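You operate a simulated robot arm through the tools that you are given. There is no shell and no other tool.

You run a simulated two-armed robot. Do the job below in one go: nothing can be reset, and whatever is moved stays where it is left.

Task
Turn the slim parcel lengthwise and run it past the photo-eye.
Fine: lay it along the outfeed line while that stands; start, stop once it has passed the eye, then switch the isolator off. Keep hands off a running belt and off the goods that it moves. Drop, pinch and damage nothing, leave nothing switched on. Set down upright: slim parcel.

Only the result counts: the job must be done as asked and must still hold three seconds after the hand-in. Knocking over, shifting, dropping, spilling or breaking anything else fails it.

Robot
Two 7-joint arms with fingered hands on one trunk that stands fixed in place. Base frame: the origin is at the foot of the trunk, x ahead of it, y to its left, z up. Lengths are in m, angles in degrees, forces in N, time in s.
The left shoulder is at [0.086, 0.128, 1.157], the right one opposite. Payload 5 kg a hand.
Tool frame (each hand has its own): the origin (TCP) lies between the finger pads and is the grasp point; the fingertips stand 0.037 m ahead of it; z points along the fingers, y is the line along which they close. The gripper opens to 0.124 m. The gripper's body begins 0.043 m behind the TCP. The gripper is a hand of 3 fingers: y runs from the thumb to the fingers, the wrist lies at [-0.021, -0.116, -0.203] in the tool frame, and closing takes about 1.5 s.
Orientation is that of the tool frame in the base frame, as a unit quaternion [x, y, z, w]. With the fingers straight down and the wrist toward the robot, the tool's x, y and z point along [0, 1, 0], [1, 0, 0] and [0, 0, -1] of the base frame.

Tools
- The arms move only by the tool arm_command. It takes "left_commands", "right_commands" or both (then of equal length, played together; a hand with none holds still); each is a list of rows, each a list of 6 numbers: the shift along the base's x, y, z in units of 100 mm (1.0 is 100 mm), then the turn, a rotation vector about the base's x, y, z in units of 45 degrees (1.0 is 45 degrees). In form: [[x, y, z, ax, ay, az], ...]. A call has 1 to 20 rows; each row is the pose to reach, as a shift and turn from the pose commanded when the call began. "left_gripper" and "right_gripper" are, for a hand that has rows, the gripper command, from -1 (fully open) to 1 (shut), values between in proportion, set as the call begins (left out, the last holds). A call with a number of a shift or a turn outside -1 to 1 is refused whole. Rows are played at 5 a second. More than 0.05 m and 8.6 degrees between two rows, or a gripper value outside its range, and nothing of the call is played. Where a pose cannot be reached the arm comes as near as it can. A force on the tool above 40 N (or 10 N above the force at the start of the call, whichever is more), or a blocked arm, ends the call early, and 0.2 s more pass. The fingers move at their own pace (about 0.045 m/s each) and stop on an object; they squeeze with about 23 N. The grip force told is the motor's: it shows also when the fingers shut on nothing. Time passes only in rows, and 0.2 s behind the last, so rows that repeat a pose let the fingers close. It gives the time, the measured TCP pose, the force on the tool (base axes), the opening and the grip force at its end, in the units of the frame above (readings bear some noise), with the torque about the TCP (base axes, N m) and any sound that the robot's microphone picked up, and new pictures: "pictures" is both (left out), scene, wrist or none (wrist: the cameras of the hands that moved).
- Cameras (640 x 400 px; columns grow to the right, rows downward): "scene" is now at [0.223, -0.0631, 1.3722]; the picture's right is [-0.72, -0.70, 0.00], its down [-0.04, 0.04, -1.00] and it looks along [0.70, -0.72, -0.06] (base axes); focal length 214 px, centre (320, 200). "left" rides on the left gripper at [-0.072, -0.104, -0.154] in its tool frame; the picture's right is [-0.83, -0.26, 0.49], its down [0.51, -0.72, 0.47] and it looks along [0.23, 0.64, 0.73] (tool axes); focal length 243 px, centre (320, 200). "right" rides on the right gripper at [0.072, -0.104, -0.154] in its tool frame; the picture's right is [-0.83, 0.26, -0.49], its down [-0.51, -0.72, 0.47] and it looks along [-0.23, 0.64, 0.73] (tool axes); focal length 243 px, centre (320, 200). There is no depth. A picture from a camera that has moved, and an enlarged one, comes with that camera's place and axes in the base frame and with its lens.
- raise_lower(by): slides the trunk up (or, below 0, down) by that many m; the arms and the scene camera ride with it, the base frame stays. It gives what a move gives, with no picture.
- finger_targets(index, middle, thumb_bend, thumb_turn, hand): sets how far each is bent, from 0 (flat) to 1 (curled in); at 0.3 the hand is open as for a grip, at 0.7 the pads meet at the TCP. One left out holds its place. A second passes; each finger stops where it meets its share of the squeeze, and holds until it gets a number again. A gripper value or a shape takes the hand back. It gives what a move gives, with no picture; readings hold the bend of each and the force on the fingers (four entries, about 0 where the hand has none), thumb and palm. thumb_turn goes from beside the hand (0) to across from the fingers (1), as for a grip.
- preshape(shape, hand): the hand has 3 fingers and takes this shape, open, in about a second: jaw (thumb against the fingers, like two jaws); tri (thumb and two fingers); tip (a fingertip pinch); poke (one finger out to press); point (the index stretched); flat (the hand flat); cup (the hand cupped); fist (a fist). The gripper value then closes the fingers along that shape, each until it touches; the sizes above hold for jaw. It gives what a move gives, with no picture.
- turn_head(pan, tilt): turns the head with the scene camera to pan (to the left, within 80 degrees either way) and tilt (down, from -29 to 69), counted from straight ahead of the robot. It gives what a move gives, and a new picture of the scene camera.
- zoom(camera, box): a new picture of the part [left, top, right, bottom] of that camera's present view, enlarged. No time passes.
- job_done(): hands the job in; it is judged then, once.

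Nothing tells you positions but the pictures and the camera data. Unless the task says otherwise, let go and move clear before handing in.

The tools are called after "Emit:" by a JSON object that holds its "op" and its "data". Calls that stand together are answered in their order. arm_command: Moves the arms, as the interface text tells. Its arguments: {"type":"object","properties":{"left_commands":{"type":"array","items":{"type":"array","items":{"type":"number"}}},"left_gripper":{"type":"number"},"right_commands":{"type":"array","items":{"type":"array","items":{"type":"number"}}},"right_gripper":{"type":"number"},"pictures":{"type":"string","enum":["both","scene","wrist","none"]}},"required":[]} The other tools are called the same way: raise_lower (by) slides the trunk up or down; preshape (shape, hand) gives the hand a shape; finger_targets (index, middle, thumb_bend, thumb_turn, hand) moves the fingers one by one; turn_head (pan, tilt) turns the head that bears the scene camera; zoom (camera, box) takes an enlarged picture of a part of a camera's view; job_done () hands the job in.

At the start:

```text
t: 0.0
left_eef_pos: [0.8024, -0.0166, 1.5203]
left_ee_rot: [0.707, 0.707, -0.001, -0.001]
left_wrist_force: [-0.3, -0.9, -0.3]
left_moment: [-0.02, 0.01, -0.01]
left_width: 0.1236
left_grip_force: 0.0
left_shape: jaw
left_bend: [0.3, 0.3, 0.3, 0.98]
left_finger forces: [0.1, 0.0, 0.0, 0.0, 0.1, 0.0]
right_eef_pos: [0.3569, -0.4837, 1.5391]
right_ee_rot: [0.707, 0.707, 0.0, -0.001]
right_wrist_force: [-1.1, 0.4, 0.1]
right_moment: [0.02, 0.01, 0.02]
right_width: 0.1235
right_grip_force: 0.1
right_shape: jaw
right_bend: [0.3, 0.3, 0.3, 0.98]
right_finger forces: [0.1, 0.1, 0.0, 0.0, 0.0, 0.1]
trunk travel left (down, up): [-0.35, 0.213]
head pan, tilt: [-45.8, 3.5]
```

scene: 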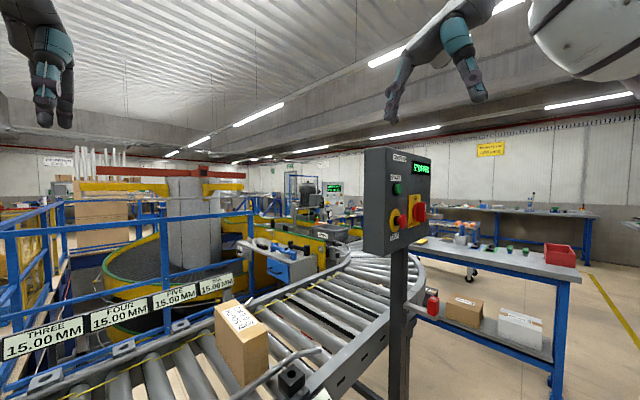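
right: 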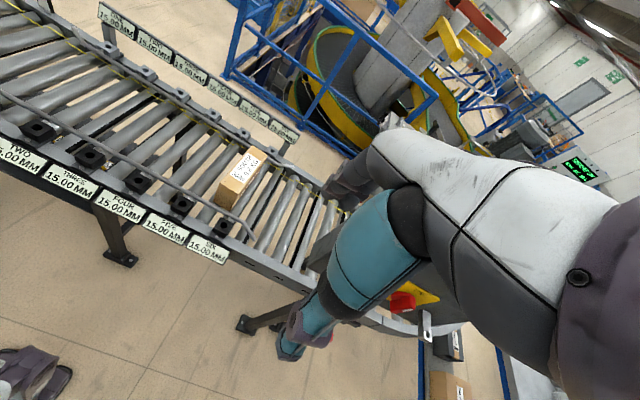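
left: 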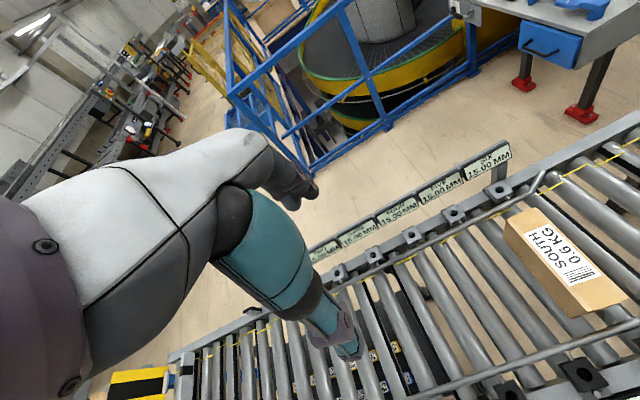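

I see a roller conveyor running across in front of me with a cardboard parcel ("SOUTH 0.6 KG") on it, and a control box on a post to the right. I'll look around with the head before moving anything.

Emit:
{"op": "turn_head", "data": {"pan": -40, "tilt": 35}}

Emit:
{"op": "zoom", "data": {"camera": "scene", "box": [200, 100, 520, 300]}}

Emit:
{"op": "turn_head", "data": {"pan": 0, "tilt": 35}}

Emit:
{"op": "turn_head", "data": {"pan": 45, "tilt": 30}}

Emit:
{"op": "turn_head", "data": {"pan": -75, "tilt": 30}}

```text
t: 1.0
left_eef_pos: [0.8036, -0.0154, 1.5209]
left_ee_rot: [0.707, 0.707, 0.0, 0.0]
left_wrist_force: [-0.1, 0.3, 0.0]
left_moment: [0.01, 0.0, -0.01]
left_width: 0.1237
left_grip_force: 0.0
left_shape: jaw
left_bend: [0.3, 0.3, 0.3, 0.98]
left_finger forces: [0.0, 0.0, 0.0, 0.0, 0.0, 0.1]
right_eef_pos: [0.3566, -0.4828, 1.5388]
right_ee_rot: [0.707, 0.707, -0.001, 0.0]
right_wrist_force: [-0.3, 0.3, 0.5]
right_moment: [0.01, -0.03, 0.0]
right_width: 0.1236
right_grip_force: 0.2
right_shape: jaw
right_bend: [0.3, 0.3, 0.3, 0.98]
right_finger forces: [0.1, 0.0, 0.1, 0.0, 0.0, 0.0]
trunk travel left (down, up): [-0.35, 0.213]
head pan, tilt: [-40.0, 35.0]
camera scene: at [0.2267, -0.0542, 1.3218], right [-0.64, -0.77, 0.0], down [-0.44, 0.37, -0.82], along [0.63, -0.53, -0.57], focal length 214 px, centre (320, 200)
```

scene: 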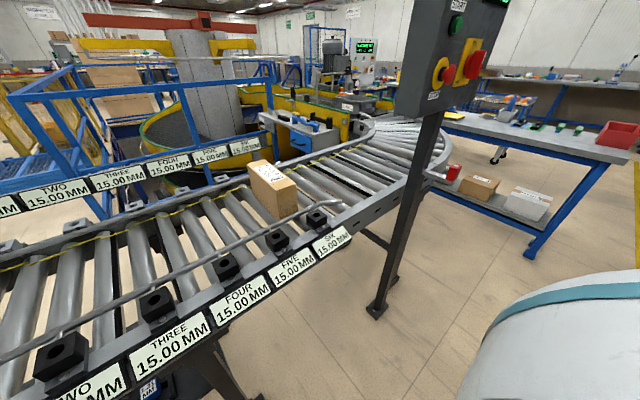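

```text
2.00 times, centred on (360, 200) of scene
camera zoom: at [0.2267, -0.0542, 1.3218], right [-0.64, -0.77, 0.0], down [-0.44, 0.37, -0.82], along [0.63, -0.53, -0.57], focal length 429 px, centre (240, 200)
```

zoom: 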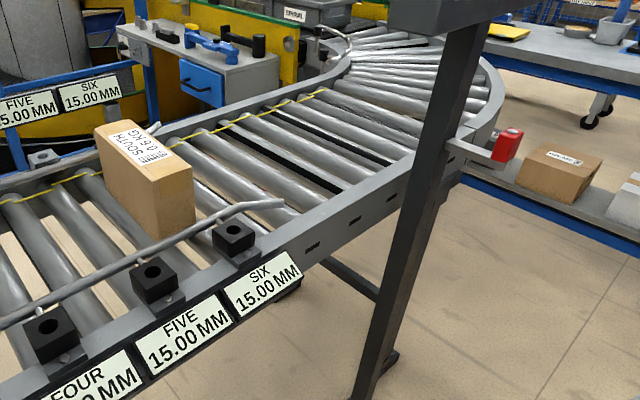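

```text
t: 2.0
left_eef_pos: [0.804, -0.0149, 1.5203]
left_ee_rot: [0.707, 0.707, 0.0, 0.0]
left_wrist_force: [0.2, 0.0, 0.2]
left_moment: [-0.03, 0.01, 0.0]
left_width: 0.1234
left_grip_force: 0.0
left_shape: jaw
left_bend: [0.3, 0.3, 0.3, 0.98]
left_finger forces: [0.0, 0.1, 0.0, 0.0, 0.0, 0.0]
right_eef_pos: [0.3572, -0.4827, 1.5382]
right_ee_rot: [0.708, 0.706, 0.001, 0.0]
right_wrist_force: [0.6, -0.1, 0.6]
right_moment: [-0.01, 0.0, -0.01]
right_width: 0.1234
right_grip_force: 0.1
right_shape: jaw
right_bend: [0.3, 0.3, 0.3, 0.98]
right_finger forces: [0.1, 0.0, 0.1, 0.0, 0.0, 0.1]
trunk travel left (down, up): [-0.35, 0.213]
head pan, tilt: [0.0, 35.0]
camera scene: at [0.2473, 0.0023, 1.3217], right [0.0, -1.0, 0.0], down [-0.57, 0.0, -0.82], along [0.82, 0.0, -0.57], focal length 214 px, centre (320, 200)
```

scene: 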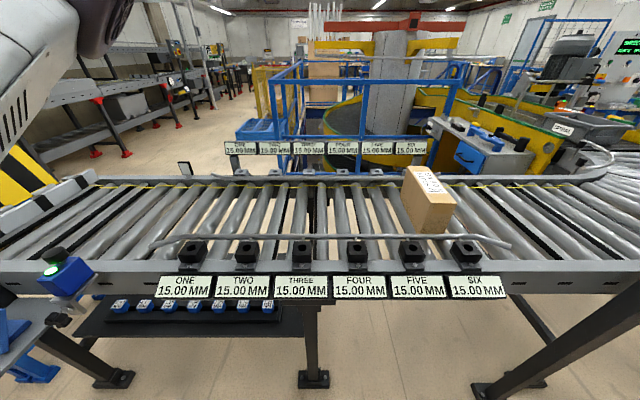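

```text
t: 3.2
left_eef_pos: [0.8038, -0.0155, 1.5207]
left_ee_rot: [0.707, 0.707, 0.0, -0.001]
left_wrist_force: [0.3, 0.3, -0.3]
left_moment: [0.01, -0.02, 0.0]
left_width: 0.1235
left_grip_force: 0.0
left_shape: jaw
left_bend: [0.3, 0.3, 0.3, 0.98]
left_finger forces: [0.0, 0.0, 0.1, 0.0, 0.1, 0.0]
right_eef_pos: [0.3572, -0.4827, 1.5398]
right_ee_rot: [0.707, 0.707, -0.001, 0.0]
right_wrist_force: [-0.4, 0.7, -0.4]
right_moment: [0.02, 0.02, -0.02]
right_width: 0.1235
right_grip_force: 0.1
right_shape: jaw
right_bend: [0.3, 0.3, 0.3, 0.98]
right_finger forces: [0.1, 0.1, 0.0, 0.0, 0.0, 0.0]
trunk travel left (down, up): [-0.35, 0.213]
head pan, tilt: [45.0, 30.0]
camera scene: at [0.2233, 0.0663, 1.3295], right [0.71, -0.71, 0.0], down [-0.35, -0.35, -0.87], along [0.61, 0.61, -0.5], focal length 214 px, centre (320, 200)
```

scene: 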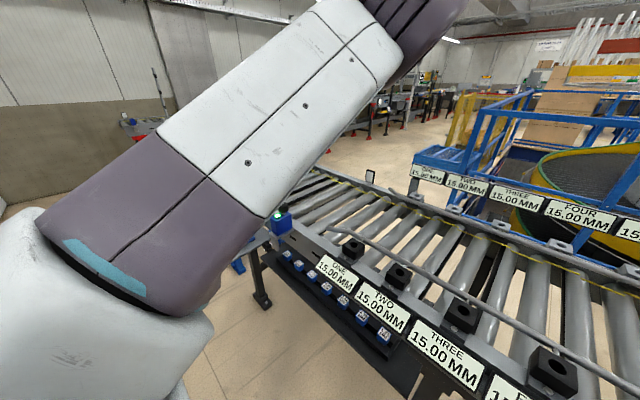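

```text
t: 5.2
left_eef_pos: [0.8042, -0.0162, 1.5208]
left_ee_rot: [0.707, 0.707, 0.0, 0.0]
left_wrist_force: [1.5, 0.3, 0.3]
left_moment: [-0.02, -0.01, 0.0]
left_width: 0.1232
left_grip_force: 0.0
left_shape: jaw
left_bend: [0.3, 0.3, 0.3, 0.98]
left_finger forces: [0.1, 0.0, 0.0, 0.0, 0.1, 0.0]
right_eef_pos: [0.3569, -0.4827, 1.5384]
right_ee_rot: [0.707, 0.707, 0.0, 0.0]
right_wrist_force: [-0.3, -0.4, -0.1]
right_moment: [0.0, -0.02, 0.02]
right_width: 0.1236
right_grip_force: 0.1
right_shape: jaw
right_bend: [0.3, 0.3, 0.3, 0.98]
right_finger forces: [0.0, 0.0, 0.1, 0.1, 0.0, 0.1]
trunk travel left (down, up): [-0.35, 0.213]
head pan, tilt: [-75.0, 30.0]
camera scene: at [0.1827, -0.085, 1.3295], right [-0.97, -0.26, 0.0], down [-0.13, 0.48, -0.87], along [0.22, -0.84, -0.5], focal length 214 px, centre (320, 200)
```

scene: 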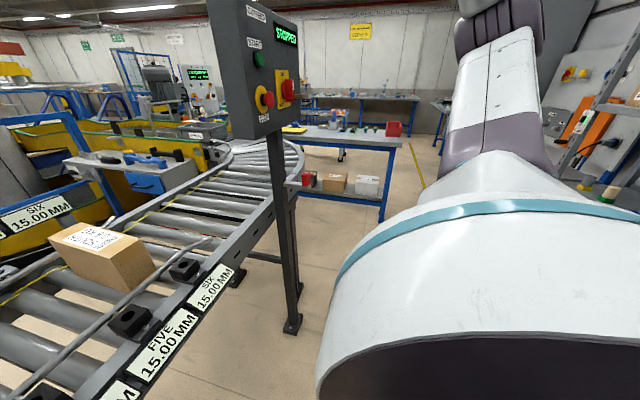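

The panel reads "STOPPED" and has a start button, a stop button and a red isolator. I need a closer look at the panel and need to find the photo-eye.

Emit:
{"op": "zoom", "data": {"camera": "scene", "box": [200, 0, 330, 150]}}

Emit:
{"op": "zoom", "data": {"camera": "scene", "box": [160, 110, 340, 250]}}

Emit:
{"op": "turn_head", "data": {"pan": -60, "tilt": 10}}

Emit:
{"op": "zoom", "data": {"camera": "scene", "box": [200, 60, 400, 220]}}

Emit:
{"op": "turn_head", "data": {"pan": -20, "tilt": 40}}

Emit:
{"op": "zoom", "data": {"camera": "scene", "box": [200, 60, 520, 260]}}

Emit:
{"op": "turn_head", "data": {"pan": 15, "tilt": 40}}

Emit:
{"op": "zoom", "data": {"camera": "scene", "box": [60, 150, 300, 310]}}

```text
2.67 times, centred on (265, 75) of scene
camera zoom: at [0.1827, -0.085, 1.3295], right [-0.97, -0.26, 0.0], down [-0.13, 0.48, -0.87], along [0.22, -0.84, -0.5], focal length 572 px, centre (467, 533)
```

zoom: 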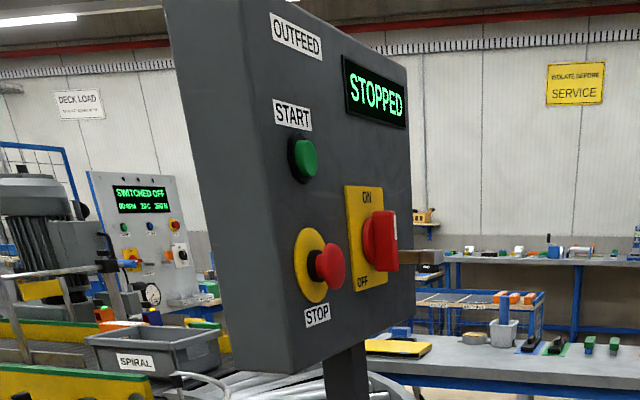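

```text
2.86 times, centred on (250, 180) of scene
camera zoom: at [0.1827, -0.085, 1.3295], right [-0.97, -0.26, 0.0], down [-0.13, 0.48, -0.87], along [0.22, -0.84, -0.5], focal length 613 px, centre (520, 257)
```

zoom: 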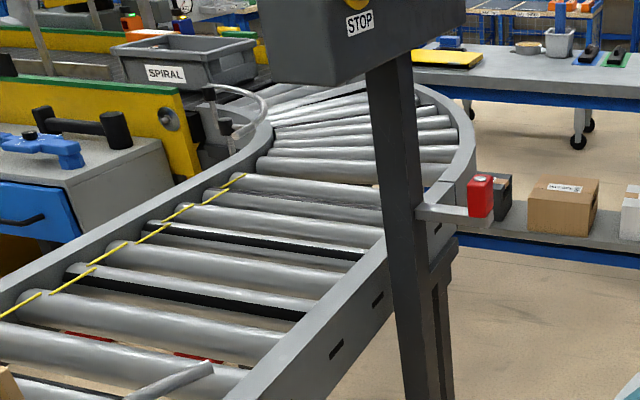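

```text
t: 6.0
left_eef_pos: [0.8039, -0.0153, 1.5208]
left_ee_rot: [0.707, 0.707, 0.0, 0.0]
left_wrist_force: [-0.3, 1.0, -0.2]
left_moment: [0.0, 0.0, 0.0]
left_width: 0.1237
left_grip_force: 0.0
left_shape: jaw
left_bend: [0.3, 0.3, 0.3, 0.98]
left_finger forces: [0.0, 0.0, 0.1, 0.1, 0.0, 0.0]
right_eef_pos: [0.3569, -0.483, 1.5398]
right_ee_rot: [0.707, 0.707, 0.0, 0.0]
right_wrist_force: [-0.9, 1.0, -0.3]
right_moment: [0.01, 0.0, 0.01]
right_width: 0.1237
right_grip_force: 0.1
right_shape: jaw
right_bend: [0.3, 0.3, 0.3, 0.98]
right_finger forces: [0.1, 0.0, 0.0, 0.0, 0.1, 0.1]
trunk travel left (down, up): [-0.35, 0.213]
head pan, tilt: [-60.0, 10.0]
camera scene: at [0.2057, -0.0782, 1.3618], right [-0.87, -0.5, 0.0], down [-0.09, 0.15, -0.98], along [0.49, -0.85, -0.17], focal length 214 px, centre (320, 200)
```

scene: 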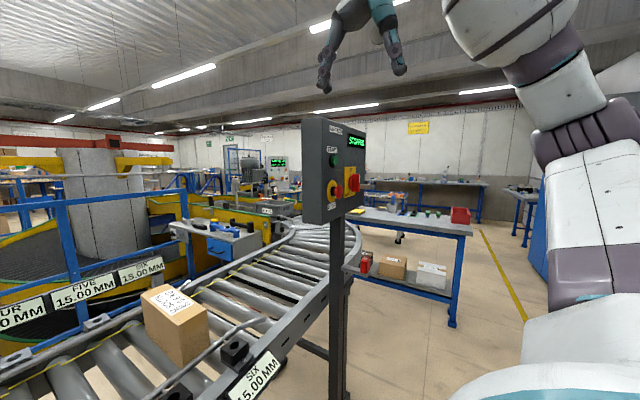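

```text
2.50 times, centred on (300, 140) of scene
camera zoom: at [0.2057, -0.0782, 1.3618], right [-0.87, -0.5, 0.0], down [-0.09, 0.15, -0.98], along [0.49, -0.85, -0.17], focal length 536 px, centre (370, 350)
```

zoom: 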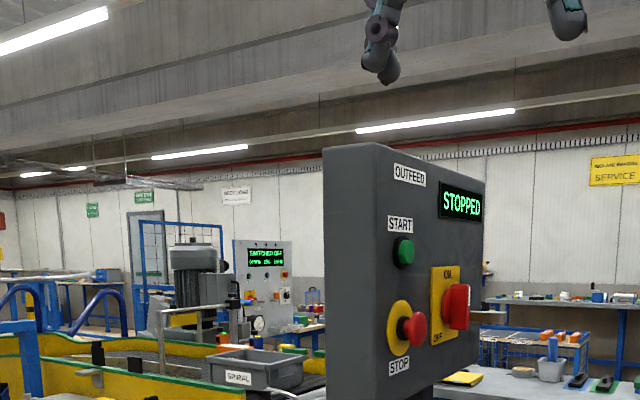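

```text
t: 7.1
left_eef_pos: [0.8033, -0.0159, 1.5206]
left_ee_rot: [0.707, 0.707, 0.0, 0.0]
left_wrist_force: [0.2, 0.1, -0.2]
left_moment: [-0.01, 0.0, -0.01]
left_width: 0.1236
left_grip_force: 0.1
left_shape: jaw
left_bend: [0.3, 0.3, 0.3, 0.98]
left_finger forces: [0.0, 0.1, 0.0, 0.0, 0.1, 0.0]
right_eef_pos: [0.3565, -0.482, 1.5383]
right_ee_rot: [0.707, 0.707, 0.0, 0.0]
right_wrist_force: [0.5, 0.4, 0.0]
right_moment: [0.01, -0.01, 0.04]
right_width: 0.1236
right_grip_force: 0.1
right_shape: jaw
right_bend: [0.3, 0.3, 0.3, 0.98]
right_finger forces: [0.0, 0.0, 0.0, 0.0, 0.0, 0.0]
trunk travel left (down, up): [-0.35, 0.213]
head pan, tilt: [-20.0, 40.0]
camera scene: at [0.2391, -0.0267, 1.3142], right [-0.34, -0.94, 0.0], down [-0.6, 0.22, -0.77], along [0.72, -0.26, -0.64], focal length 214 px, centre (320, 200)
```

scene: 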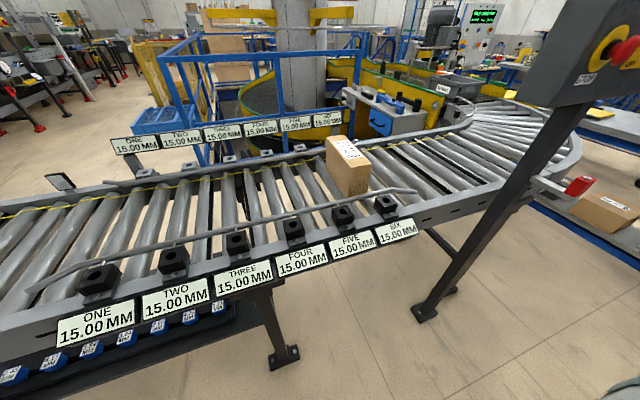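

```text
2.00 times, centred on (360, 160) of scene
camera zoom: at [0.2391, -0.0267, 1.3142], right [-0.34, -0.94, 0.0], down [-0.6, 0.22, -0.77], along [0.72, -0.26, -0.64], focal length 429 px, centre (240, 280)
```

zoom: 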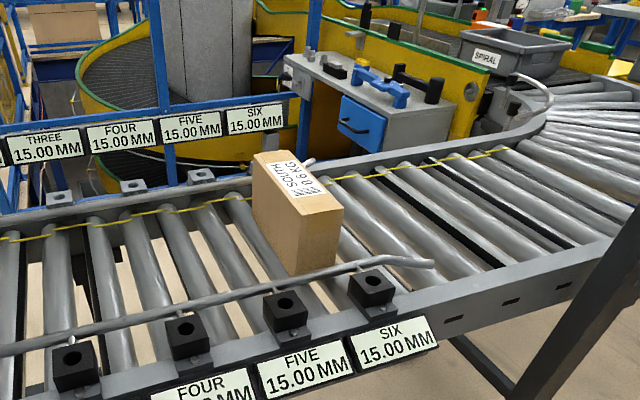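

```text
t: 8.1
left_eef_pos: [0.8042, -0.0167, 1.5204]
left_ee_rot: [0.707, 0.707, 0.0, 0.001]
left_wrist_force: [0.6, -0.2, -0.9]
left_moment: [0.01, -0.02, 0.02]
left_width: 0.1233
left_grip_force: 0.1
left_shape: jaw
left_bend: [0.3, 0.3, 0.3, 0.98]
left_finger forces: [0.0, 0.1, 0.0, 0.0, 0.0, 0.0]
right_eef_pos: [0.3576, -0.4828, 1.5379]
right_ee_rot: [0.707, 0.707, 0.0, 0.001]
right_wrist_force: [-0.8, -0.1, -0.7]
right_moment: [-0.05, -0.01, -0.03]
right_width: 0.1233
right_grip_force: 0.0
right_shape: jaw
right_bend: [0.3, 0.3, 0.3, 0.98]
right_finger forces: [0.1, 0.0, 0.0, 0.2, 0.0, 0.0]
trunk travel left (down, up): [-0.35, 0.213]
head pan, tilt: [15.0, 40.0]
camera scene: at [0.2414, 0.0244, 1.3141], right [0.26, -0.97, 0.0], down [-0.62, -0.17, -0.77], along [0.74, 0.2, -0.64], focal length 214 px, centre (320, 200)
```

scene: 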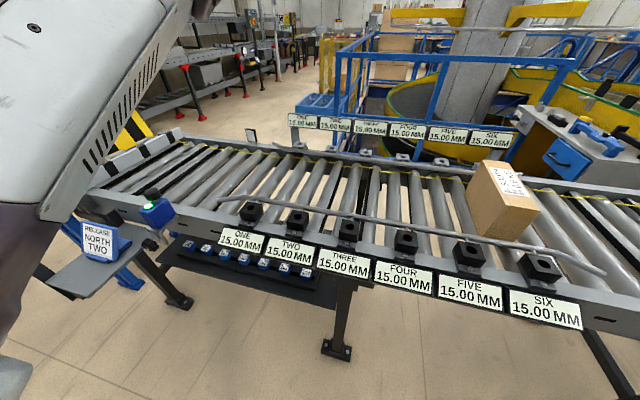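

```text
2.50 times, centred on (180, 230) of scene
camera zoom: at [0.2414, 0.0244, 1.3141], right [0.26, -0.97, 0.0], down [-0.62, -0.17, -0.77], along [0.74, 0.2, -0.64], focal length 536 px, centre (670, 125)
```

zoom: 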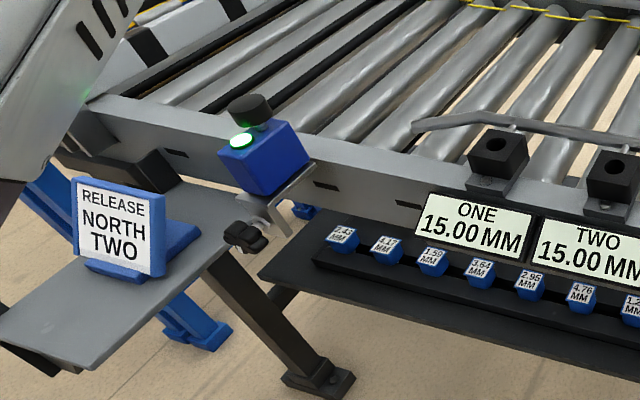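

The photo-eye appears to be the blue box with a green lamp on the left near rail, with a reflector across from it. The parcel stands crosswise at the right. I'll zoom from both cameras to measure the geometry.

Emit:
{"op": "turn_head", "data": {"pan": -20, "tilt": 35}}

Emit:
{"op": "zoom", "data": {"camera": "scene", "box": [260, 80, 420, 180]}}

Emit:
{"op": "zoom", "data": {"camera": "left", "box": [440, 160, 640, 320]}}

Emit:
{"op": "zoom", "data": {"camera": "right", "box": [180, 110, 340, 260]}}

Emit:
{"op": "zoom", "data": {"camera": "right", "box": [0, 0, 200, 160]}}

```text
t: 9.1
left_eef_pos: [0.8037, -0.0149, 1.5204]
left_ee_rot: [0.707, 0.707, 0.0, 0.0]
left_wrist_force: [-0.2, 0.9, 0.0]
left_moment: [0.04, -0.04, -0.04]
left_width: 0.1236
left_grip_force: 0.0
left_shape: jaw
left_bend: [0.3, 0.3, 0.3, 0.98]
left_finger forces: [0.0, 0.0, 0.1, 0.1, 0.0, 0.0]
right_eef_pos: [0.357, -0.4825, 1.538]
right_ee_rot: [0.707, 0.707, 0.0, -0.001]
right_wrist_force: [0.2, -0.9, 0.6]
right_moment: [0.0, 0.03, 0.0]
right_width: 0.1238
right_grip_force: 0.0
right_shape: jaw
right_bend: [0.3, 0.3, 0.3, 0.98]
right_finger forces: [0.0, 0.0, 0.0, 0.0, 0.0, 0.1]
trunk travel left (down, up): [-0.35, 0.213]
head pan, tilt: [-20.0, 35.0]
camera scene: at [0.242, -0.0277, 1.3217], right [-0.34, -0.94, 0.0], down [-0.54, 0.2, -0.82], along [0.77, -0.28, -0.57], focal length 214 px, centre (320, 200)
```

scene: 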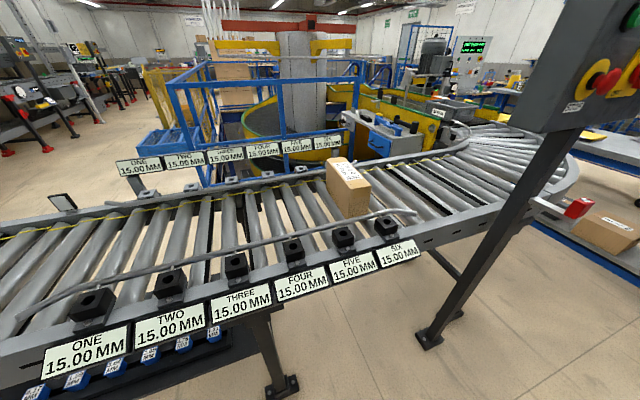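

```text
4.00 times, centred on (340, 130) of scene
camera zoom: at [0.242, -0.0277, 1.3217], right [-0.34, -0.94, 0.0], down [-0.54, 0.2, -0.82], along [0.77, -0.28, -0.57], focal length 858 px, centre (240, 480)
```

zoom: 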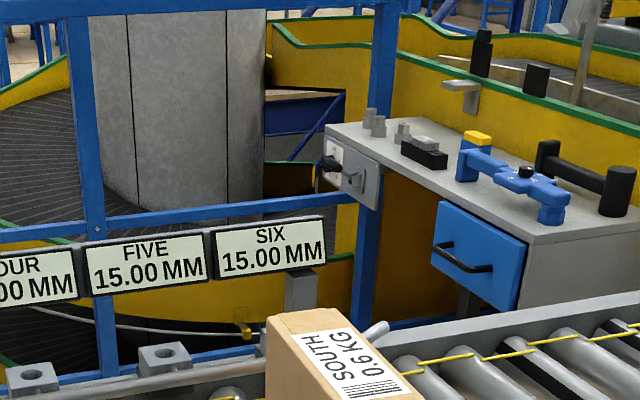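

```text
2.50 times, centred on (540, 240) of left
camera zoom: at [0.7002, -0.0888, 1.6751], right [-0.26, -0.83, -0.49], down [-0.72, 0.51, -0.47], along [0.64, 0.23, -0.73], focal length 606 px, centre (-230, 100)
```

zoom: 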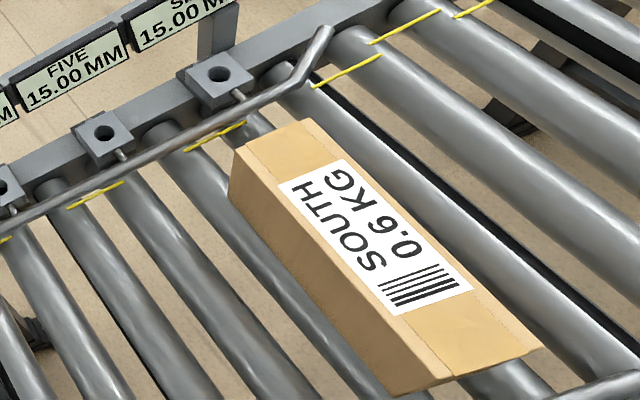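

```text
2.67 times, centred on (260, 185) of right
camera zoom: at [0.2532, -0.4106, 1.6915], right [0.26, -0.83, 0.49], down [-0.72, -0.51, -0.47], along [0.64, -0.23, -0.73], focal length 647 px, centre (480, 240)
```

zoom: 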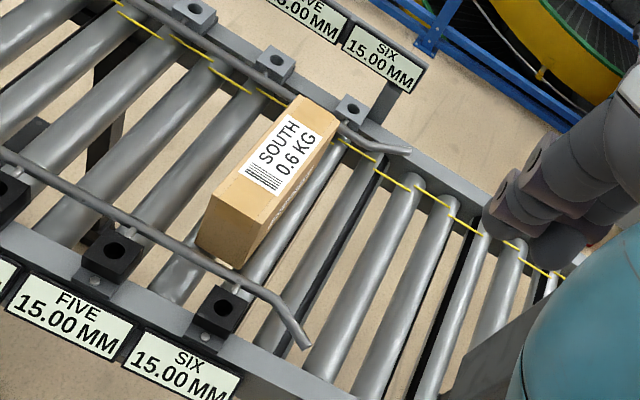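

```text
2.50 times, centred on (100, 80) of right
camera zoom: at [0.2532, -0.4106, 1.6915], right [0.26, -0.83, 0.49], down [-0.72, -0.51, -0.47], along [0.64, -0.23, -0.73], focal length 606 px, centre (870, 500)
```

zoom: 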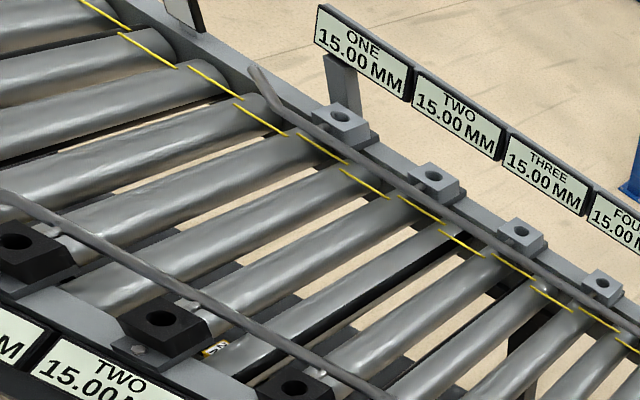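

The parcel is about 0.21 × 0.06 × 0.15 m, standing crosswise around [0.81, -0.33]. Its top is at z≈1.01 and the rollers at z≈0.87. The photo-eye beam crosses near y≈0.58. I'll inspect the panel more closely, then move the left arm out of the way.

Emit:
{"op": "turn_head", "data": {"pan": -65, "tilt": 5}}

Emit:
{"op": "zoom", "data": {"camera": "scene", "box": [260, 100, 420, 250]}}

Emit:
{"op": "arm_command", "data": {"left_commands": [[0, 0.25, 0, 0, 0, 0], [0, 0.5, 0, 0, 0, 0], [0, 0.75, 0, 0, 0, 0], [0, 1.0, 0, 0, 0, 0]], "pictures": "scene"}}

Emit:
{"op": "arm_command", "data": {"left_commands": [[0, 0.3, 0, 0, 0, 0], [0, 0.6, 0, 0, 0, 0], [0, 0.9, 0, 0, 0, 0], [0, 1.0, 0, 0, 0, 0]], "pictures": "wrist"}}

```text
t: 10.2
left_eef_pos: [0.8037, -0.0154, 1.5206]
left_ee_rot: [0.707, 0.708, 0.0, -0.001]
left_wrist_force: [-0.8, 0.5, 0.3]
left_moment: [0.0, 0.03, -0.02]
left_width: 0.1237
left_grip_force: 0.0
left_shape: jaw
left_bend: [0.3, 0.3, 0.3, 0.98]
left_finger forces: [0.0, 0.1, 0.0, 0.1, 0.1, 0.1]
right_eef_pos: [0.3582, -0.4829, 1.5385]
right_ee_rot: [0.707, 0.707, 0.0, 0.0]
right_wrist_force: [-0.5, 0.0, -1.1]
right_moment: [-0.01, -0.04, -0.02]
right_width: 0.1238
right_grip_force: 0.0
right_shape: jaw
right_bend: [0.3, 0.3, 0.3, 0.98]
right_finger forces: [0.0, 0.0, 0.0, 0.1, 0.1, 0.0]
trunk travel left (down, up): [-0.35, 0.213]
head pan, tilt: [-65.0, 5.0]
camera scene: at [0.1981, -0.0808, 1.3698], right [-0.91, -0.42, 0.0], down [-0.04, 0.08, -1.0], along [0.42, -0.9, -0.09], focal length 214 px, centre (320, 200)
```

scene: 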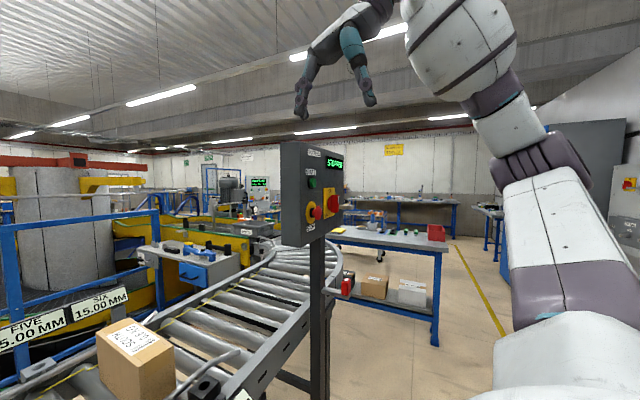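

```text
2.67 times, centred on (340, 175) of scene
camera zoom: at [0.1981, -0.0808, 1.3698], right [-0.91, -0.42, 0.0], down [-0.04, 0.08, -1.0], along [0.42, -0.9, -0.09], focal length 572 px, centre (267, 267)
```

zoom: 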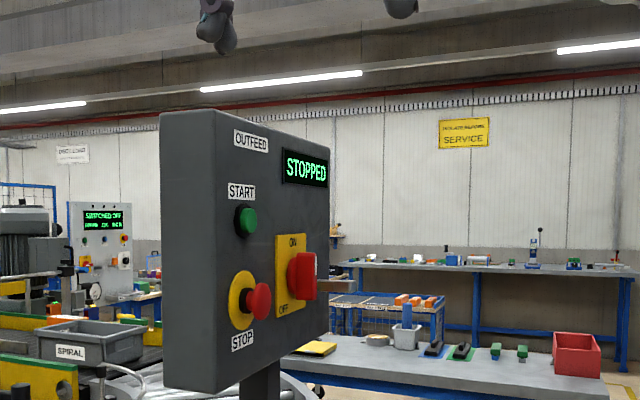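

```text
t: 11.2
left_eef_pos: [0.8023, 0.0865, 1.5223]
left_ee_rot: [0.707, 0.707, -0.001, 0.0]
left_wrist_force: [-0.7, 0.1, -0.3]
left_moment: [-0.05, 0.01, 0.03]
left_width: 0.1234
left_grip_force: 0.1
left_shape: jaw
left_bend: [0.3, 0.3, 0.3, 0.98]
left_finger forces: [0.0, 0.0, 0.0, 0.1, 0.1, 0.0]
right_eef_pos: [0.3562, -0.4812, 1.5394]
right_ee_rot: [0.707, 0.707, 0.0, 0.0]
right_wrist_force: [0.2, 0.2, -0.3]
right_moment: [-0.02, 0.0, 0.0]
right_width: 0.1236
right_grip_force: 0.1
right_shape: jaw
right_bend: [0.3, 0.3, 0.3, 0.98]
right_finger forces: [0.0, 0.0, 0.1, 0.0, 0.1, 0.0]
trunk travel left (down, up): [-0.35, 0.213]
head pan, tilt: [-65.0, 5.0]
camera scene: at [0.1981, -0.079, 1.37], right [-0.91, -0.42, 0.0], down [-0.04, 0.08, -1.0], along [0.42, -0.9, -0.09], focal length 214 px, centre (320, 200)
```

scene: 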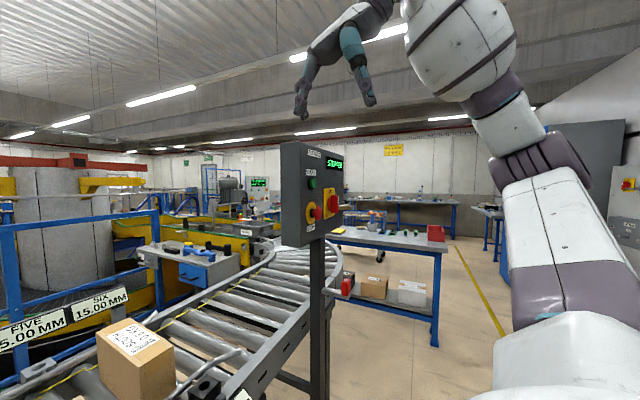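

```text
t: 12.2
left_eef_pos: [0.8065, 0.1834, 1.5204]
left_ee_rot: [0.706, 0.708, -0.002, 0.001]
left_wrist_force: [0.0, 0.5, -0.1]
left_moment: [-0.04, -0.01, -0.01]
left_width: 0.1234
left_grip_force: 0.0
left_shape: jaw
left_bend: [0.3, 0.3, 0.3, 0.98]
left_finger forces: [0.0, 0.0, 0.0, 0.1, 0.1, 0.1]
right_eef_pos: [0.3578, -0.4827, 1.5385]
right_ee_rot: [0.707, 0.707, 0.001, 0.001]
right_wrist_force: [1.3, -0.6, 0.6]
right_moment: [0.0, 0.02, 0.0]
right_width: 0.1235
right_grip_force: 0.0
right_shape: jaw
right_bend: [0.3, 0.3, 0.3, 0.98]
right_finger forces: [0.0, 0.0, 0.0, 0.0, 0.0, 0.1]
trunk travel left (down, up): [-0.35, 0.213]
head pan, tilt: [-65.0, 5.0]
camera left: at [0.7022, 0.1119, 1.6758], right [-0.26, -0.83, -0.49], down [-0.72, 0.51, -0.47], along [0.64, 0.23, -0.73], focal length 243 px, centre (320, 200)
```

left: 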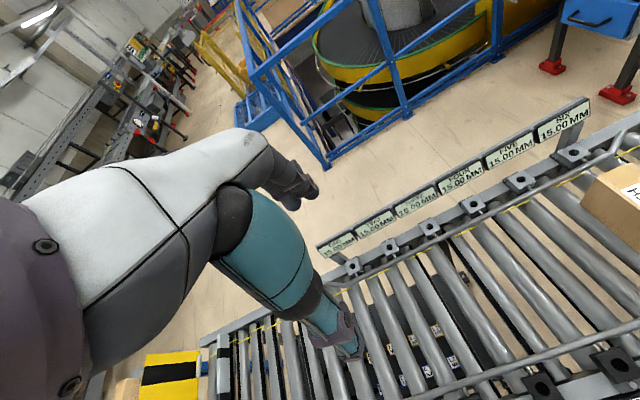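

The panel faces back toward me (-x) at about x≈0.5, y≈-0.65 to -0.95. I'll move the right hand over the parcel while yawing it 90°, so that the fingers close across the slim side.

Emit:
{"op": "arm_command", "data": {"right_commands": [[0.12, 0.06, 0, 0, 0, 0.12], [0.25, 0.12, 0, 0, 0, 0.25], [0.37, 0.18, 0, 0, 0, 0.37], [0.5, 0.25, 0, 0, 0, 0.5], [0.62, 0.3, 0, 0, 0, 0.62], [0.75, 0.36, 0, 0, 0, 0.75], [0.87, 0.42, 0, 0, 0, 0.87], [1.0, 0.5, 0, 0, 0, 1.0]], "pictures": "both"}}

Emit:
{"op": "arm_command", "data": {"right_commands": [[0.12, 0.06, 0, 0, 0, 0.12], [0.25, 0.12, 0, 0, 0, 0.25], [0.37, 0.18, 0, 0, 0, 0.37], [0.5, 0.25, 0, 0, 0, 0.5], [0.62, 0.3, 0, 0, 0, 0.62], [0.75, 0.36, 0, 0, 0, 0.75], [0.87, 0.42, 0, 0, 0, 0.87], [1.0, 0.5, 0, 0, 0, 1.0]], "pictures": "both"}}

```text
t: 14.0
left_eef_pos: [0.8079, 0.1841, 1.5201]
left_ee_rot: [0.707, 0.707, 0.0, 0.0]
left_wrist_force: [0.0, -0.3, -0.3]
left_moment: [0.0, 0.0, -0.01]
left_width: 0.1237
left_grip_force: 0.0
left_shape: jaw
left_bend: [0.3, 0.3, 0.3, 0.98]
left_finger forces: [0.0, 0.0, 0.0, 0.0, 0.0, 0.0]
right_eef_pos: [0.4587, -0.4318, 1.5385]
right_ee_rot: [0.382, 0.924, 0.001, 0.0]
right_wrist_force: [0.2, 0.5, -0.1]
right_moment: [-0.05, 0.02, -0.04]
right_width: 0.1235
right_grip_force: 0.1
right_shape: jaw
right_bend: [0.3, 0.3, 0.3, 0.98]
right_finger forces: [0.0, 0.0, 0.1, 0.0, 0.1, 0.0]
trunk travel left (down, up): [-0.35, 0.213]
head pan, tilt: [-65.0, 5.0]
camera scene: at [0.1993, -0.0804, 1.3697], right [-0.91, -0.42, 0.0], down [-0.04, 0.08, -1.0], along [0.42, -0.9, -0.09], focal length 214 px, centre (320, 200)
camera right: at [0.3349, -0.4545, 1.692], right [0.77, -0.4, 0.49], down [-0.15, -0.87, -0.47], along [0.62, 0.29, -0.73], focal length 243 px, centre (320, 200)
```

scene: 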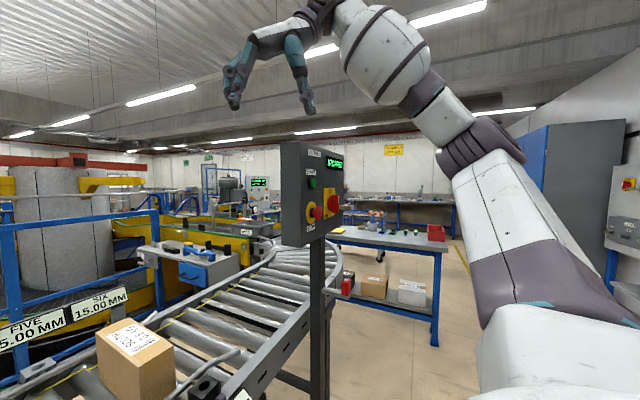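
right: 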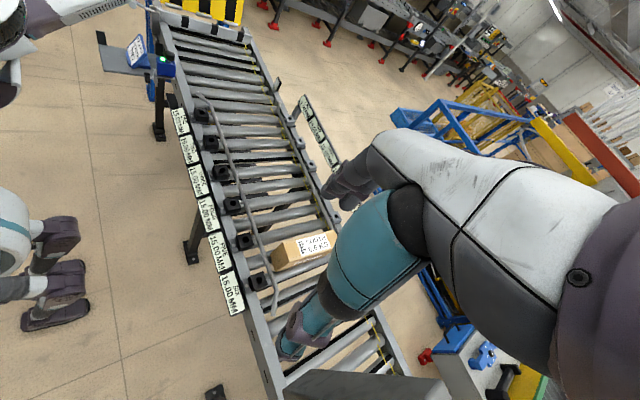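

```text
t: 15.8
left_eef_pos: [0.8086, 0.1837, 1.5191]
left_ee_rot: [0.707, 0.707, -0.001, 0.0]
left_wrist_force: [1.8, 0.3, -0.5]
left_moment: [-0.02, 0.05, -0.03]
left_width: 0.1235
left_grip_force: 0.0
left_shape: jaw
left_bend: [0.3, 0.3, 0.3, 0.98]
left_finger forces: [0.0, 0.0, 0.1, 0.0, 0.0, 0.0]
right_eef_pos: [0.5588, -0.383, 1.5384]
right_ee_rot: [-0.002, 1.0, 0.0, 0.0]
right_wrist_force: [-0.1, -0.4, 0.5]
right_moment: [-0.02, 0.04, 0.01]
right_width: 0.1235
right_grip_force: 0.0
right_shape: jaw
right_bend: [0.3, 0.3, 0.3, 0.98]
right_finger forces: [0.0, 0.0, 0.1, 0.0, 0.0, 0.1]
trunk travel left (down, up): [-0.35, 0.213]
head pan, tilt: [-65.0, 5.0]
camera scene: at [0.1998, -0.08, 1.3696], right [-0.91, -0.42, 0.0], down [-0.04, 0.08, -1.0], along [0.42, -0.9, -0.09], focal length 214 px, centre (320, 200)
camera right: at [0.4877, -0.4867, 1.692], right [0.83, 0.26, 0.49], down [0.51, -0.72, -0.47], along [0.23, 0.64, -0.73], focal length 243 px, centre (320, 200)
```

scene: 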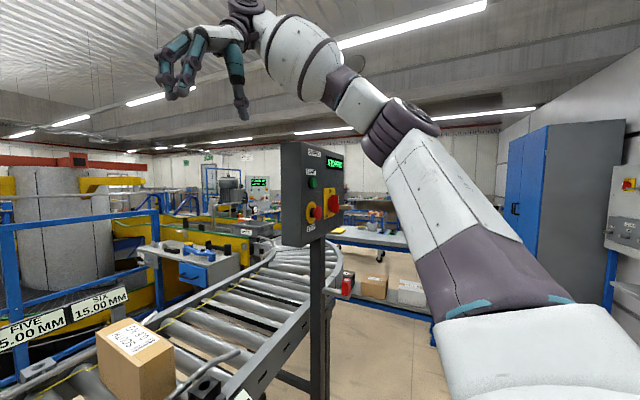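
right: 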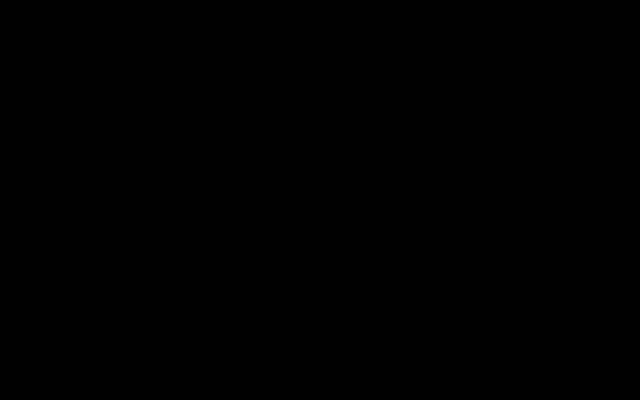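

The right wrist camera came back black here. I'll check whether that persists, and look at the scene again before going on.

Emit:
{"op": "zoom", "data": {"camera": "right", "box": [0, 0, 640, 400]}}

Emit:
{"op": "turn_head", "data": {"pan": -35, "tilt": 20}}

```text
1.00 times, centred on (320, 200) of right (not enlarged: the box is as wide or as high as the picture)
camera zoom: at [0.4877, -0.4867, 1.692], right [0.83, 0.26, 0.49], down [0.51, -0.72, -0.47], along [0.23, 0.64, -0.73], focal length 243 px, centre (320, 200)
```

zoom: 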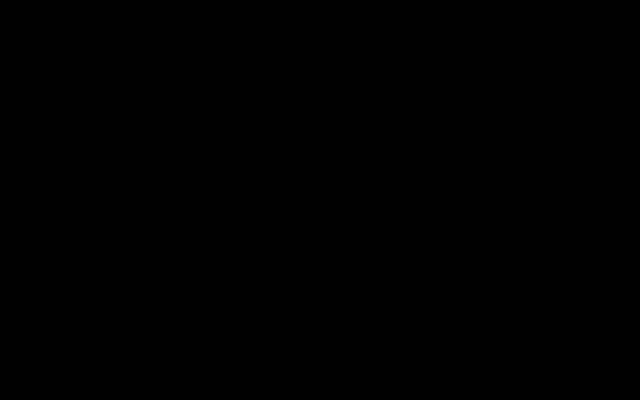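

```text
t: 16.8
left_eef_pos: [0.8064, 0.1829, 1.5218]
left_ee_rot: [0.707, 0.707, 0.001, 0.0]
left_wrist_force: [-0.3, 0.4, 0.7]
left_moment: [0.01, -0.01, 0.0]
left_width: 0.1235
left_grip_force: 0.0
left_shape: jaw
left_bend: [0.3, 0.3, 0.3, 0.98]
left_finger forces: [0.0, 0.0, 0.1, 0.1, 0.1, 0.0]
right_eef_pos: [0.5567, -0.3838, 1.5405]
right_ee_rot: [0.0, 1.0, 0.0, 0.0]
right_wrist_force: [-0.5, -0.2, -0.8]
right_moment: [0.01, 0.01, -0.03]
right_width: 0.1235
right_grip_force: 0.1
right_shape: jaw
right_bend: [0.3, 0.3, 0.3, 0.98]
right_finger forces: [0.0, 0.1, 0.0, 0.0, 0.0, 0.0]
trunk travel left (down, up): [-0.35, 0.213]
head pan, tilt: [-35.0, 20.0]
camera scene: at [0.2352, -0.0511, 1.3456], right [-0.57, -0.82, 0.0], down [-0.28, 0.2, -0.94], along [0.77, -0.54, -0.34], focal length 214 px, centre (320, 200)
```

scene: 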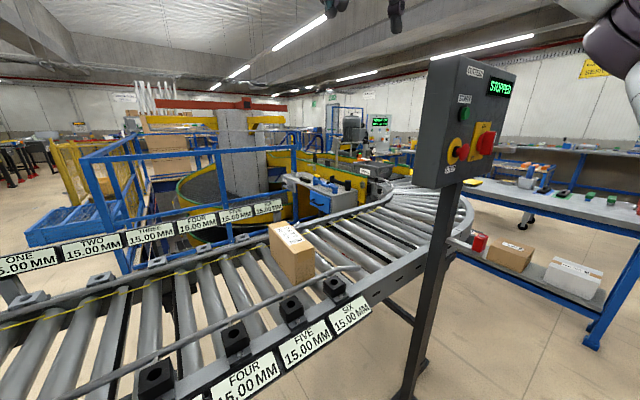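

The right wrist camera looks to be blocked by the forearm in this pose, so I'll use the head camera. Next I zoom in on the parcel to refine its position.

Emit:
{"op": "zoom", "data": {"camera": "scene", "box": [220, 190, 380, 300]}}

Emit:
{"op": "turn_head", "data": {"pan": -30, "tilt": 30}}

Emit:
{"op": "zoom", "data": {"camera": "scene", "box": [250, 140, 410, 240]}}

```text
3.64 times, centred on (300, 245) of scene
camera zoom: at [0.2352, -0.0511, 1.3456], right [-0.57, -0.82, 0.0], down [-0.28, 0.2, -0.94], along [0.77, -0.54, -0.34], focal length 780 px, centre (393, 36)
```

zoom: 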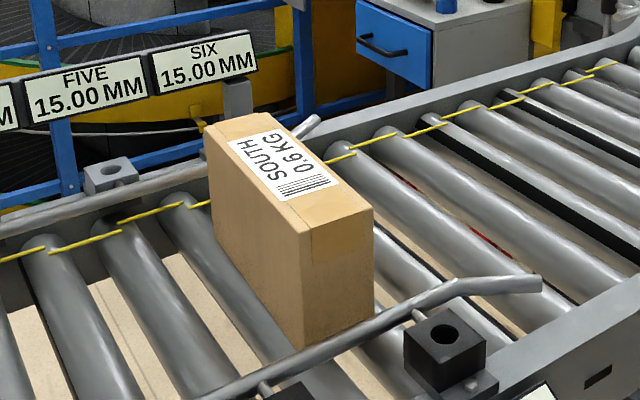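

```text
t: 17.5
left_eef_pos: [0.8057, 0.1838, 1.52]
left_ee_rot: [0.707, 0.707, 0.0, 0.0]
left_wrist_force: [-0.2, -0.7, 0.7]
left_moment: [-0.03, 0.0, 0.03]
left_width: 0.1236
left_grip_force: 0.1
left_shape: jaw
left_bend: [0.3, 0.3, 0.3, 0.98]
left_finger forces: [0.0, 0.1, 0.1, 0.0, 0.0, 0.0]
right_eef_pos: [0.5565, -0.3834, 1.54]
right_ee_rot: [0.001, 1.0, 0.0, 0.0]
right_wrist_force: [-0.6, 0.4, -0.5]
right_moment: [0.02, -0.01, 0.01]
right_width: 0.1237
right_grip_force: 0.0
right_shape: jaw
right_bend: [0.3, 0.3, 0.3, 0.98]
right_finger forces: [0.0, 0.0, 0.0, 0.0, 0.1, 0.0]
trunk travel left (down, up): [-0.35, 0.213]
head pan, tilt: [-30.0, 30.0]
camera scene: at [0.2377, -0.0428, 1.3295], right [-0.5, -0.87, 0.0], down [-0.43, 0.25, -0.87], along [0.75, -0.43, -0.5], focal length 214 px, centre (320, 200)
```

scene: 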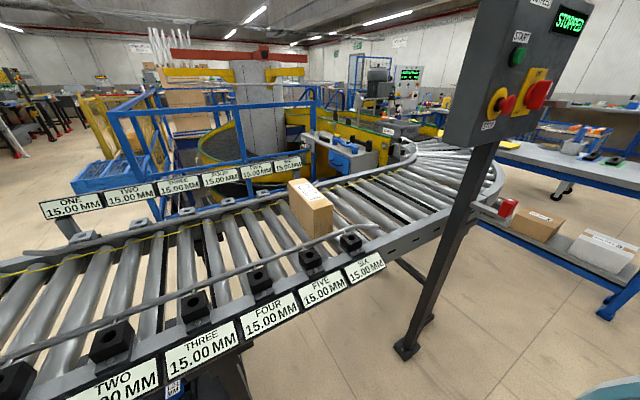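

```text
4.00 times, centred on (330, 190) of scene
camera zoom: at [0.2377, -0.0428, 1.3295], right [-0.5, -0.87, 0.0], down [-0.43, 0.25, -0.87], along [0.75, -0.43, -0.5], focal length 858 px, centre (280, 240)
```

zoom: 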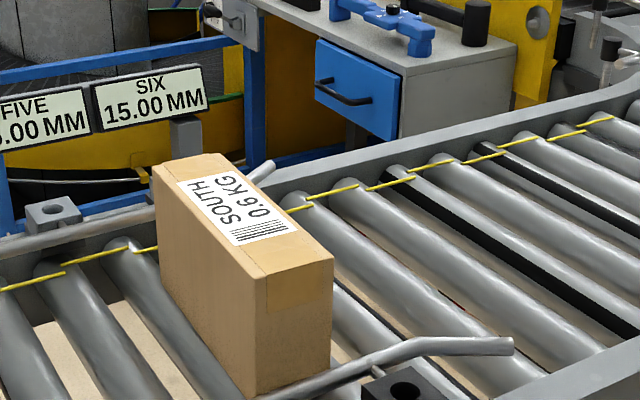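

I'll bring the left hand to a viewing pose, yawed toward the parcel, to use as a second eye. At the same time the right hand goes toward a point above the parcel.

Emit:
{"op": "arm_command", "data": {"left_commands": [[-0.12, -0.1, 0, 0, 0, -0.11], [-0.25, -0.2, 0, 0, 0, -0.22], [-0.37, -0.3, 0, 0, 0, -0.33], [-0.5, -0.4, 0, 0, 0, -0.44], [-0.62, -0.5, 0, 0, 0, -0.55], [-0.75, -0.6, 0, 0, 0, -0.67], [-0.87, -0.7, 0, 0, 0, -0.78], [-1.0, -0.8, 0, 0, 0, -0.89]], "right_commands": [[0.12, 0.02, -0.08, 0, 0, 0], [0.25, 0.05, -0.15, 0, 0, 0], [0.37, 0.07, -0.22, 0, 0, 0], [0.5, 0.1, -0.3, 0, 0, 0], [0.62, 0.12, -0.37, 0, 0, 0], [0.75, 0.15, -0.45, 0, 0, 0], [0.87, 0.17, -0.52, 0, 0, 0], [1.0, 0.2, -0.6, 0, 0, 0]], "pictures": "both"}}

```text
t: 19.3
left_eef_pos: [0.7031, 0.1022, 1.521]
left_ee_rot: [0.907, 0.422, 0.0, 0.0]
left_wrist_force: [0.2, -0.2, -0.3]
left_moment: [0.0, 0.03, 0.0]
left_width: 0.1238
left_grip_force: 0.1
left_shape: jaw
left_bend: [0.3, 0.3, 0.3, 0.98]
left_finger forces: [0.0, 0.1, 0.0, 0.0, 0.1, 0.0]
right_eef_pos: [0.6591, -0.3627, 1.4788]
right_ee_rot: [0.0, 1.0, 0.001, 0.0]
right_wrist_force: [0.4, 0.0, -0.5]
right_moment: [-0.01, -0.03, 0.03]
right_width: 0.1233
right_grip_force: 0.1
right_shape: jaw
right_bend: [0.3, 0.3, 0.3, 0.98]
right_finger forces: [0.1, 0.0, 0.0, 0.0, 0.1, 0.0]
trunk travel left (down, up): [-0.35, 0.213]
head pan, tilt: [-30.0, 30.0]
camera scene: at [0.2384, -0.043, 1.3293], right [-0.5, -0.87, 0.0], down [-0.43, 0.25, -0.87], along [0.75, -0.43, -0.5], focal length 214 px, centre (320, 200)
camera right: at [0.5871, -0.4664, 1.631], right [0.83, 0.26, 0.49], down [0.51, -0.72, -0.47], along [0.23, 0.64, -0.73], focal length 243 px, centre (320, 200)
camera left: at [0.5784, 0.1148, 1.6753], right [-0.74, -0.47, -0.49], down [-0.23, 0.85, -0.47], along [0.64, -0.23, -0.73], focal length 243 px, centre (320, 200)
```

scene: 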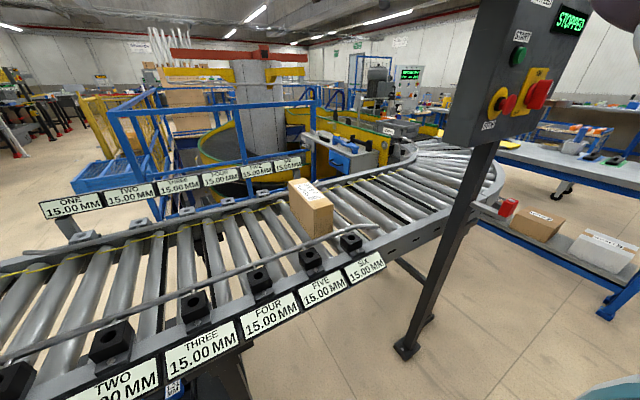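
right: 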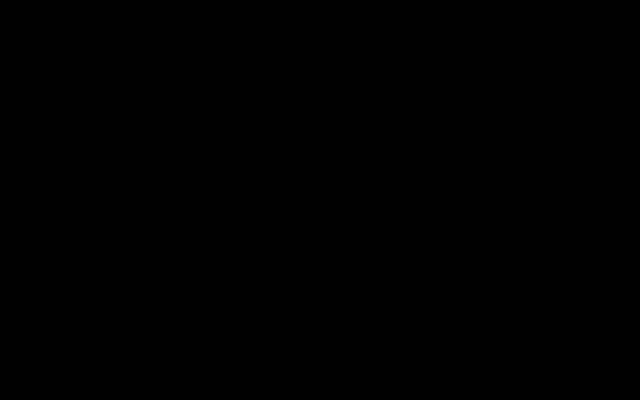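
left: 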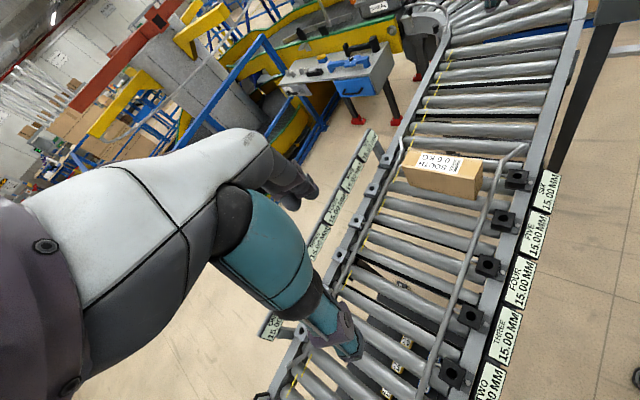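

The left wrist camera now sees the parcel clearly, so I'll zoom there to measure it.

Emit:
{"op": "zoom", "data": {"camera": "left", "box": [380, 120, 540, 220]}}

Emit:
{"op": "zoom", "data": {"camera": "left", "box": [480, 0, 640, 100]}}

```text
4.00 times, centred on (460, 170) of left
camera zoom: at [0.5784, 0.1148, 1.6753], right [-0.74, -0.47, -0.49], down [-0.23, 0.85, -0.47], along [0.64, -0.23, -0.73], focal length 970 px, centre (-240, 320)
```

zoom: 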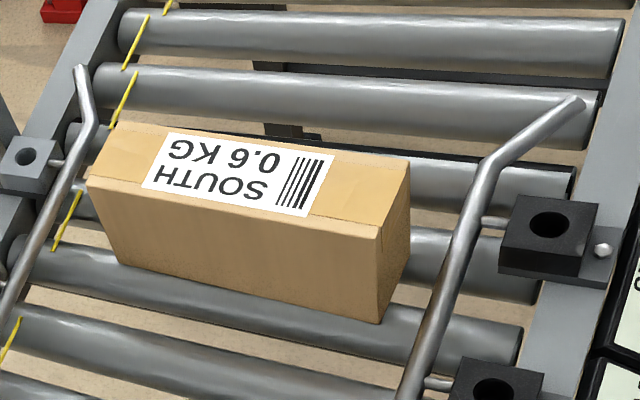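

```text
4.00 times, centred on (560, 50) of left
camera zoom: at [0.5784, 0.1148, 1.6753], right [-0.74, -0.47, -0.49], down [-0.23, 0.85, -0.47], along [0.64, -0.23, -0.73], focal length 970 px, centre (-640, 800)
```

zoom: 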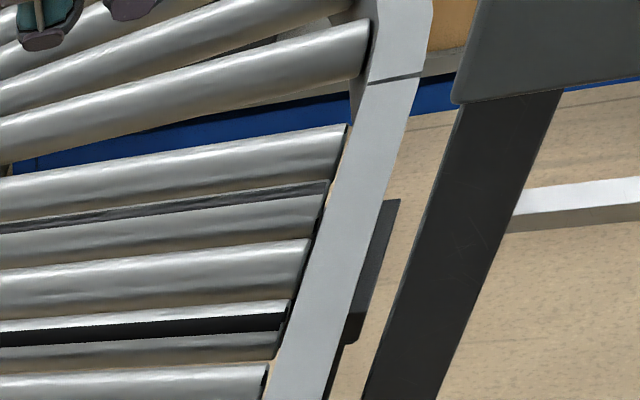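

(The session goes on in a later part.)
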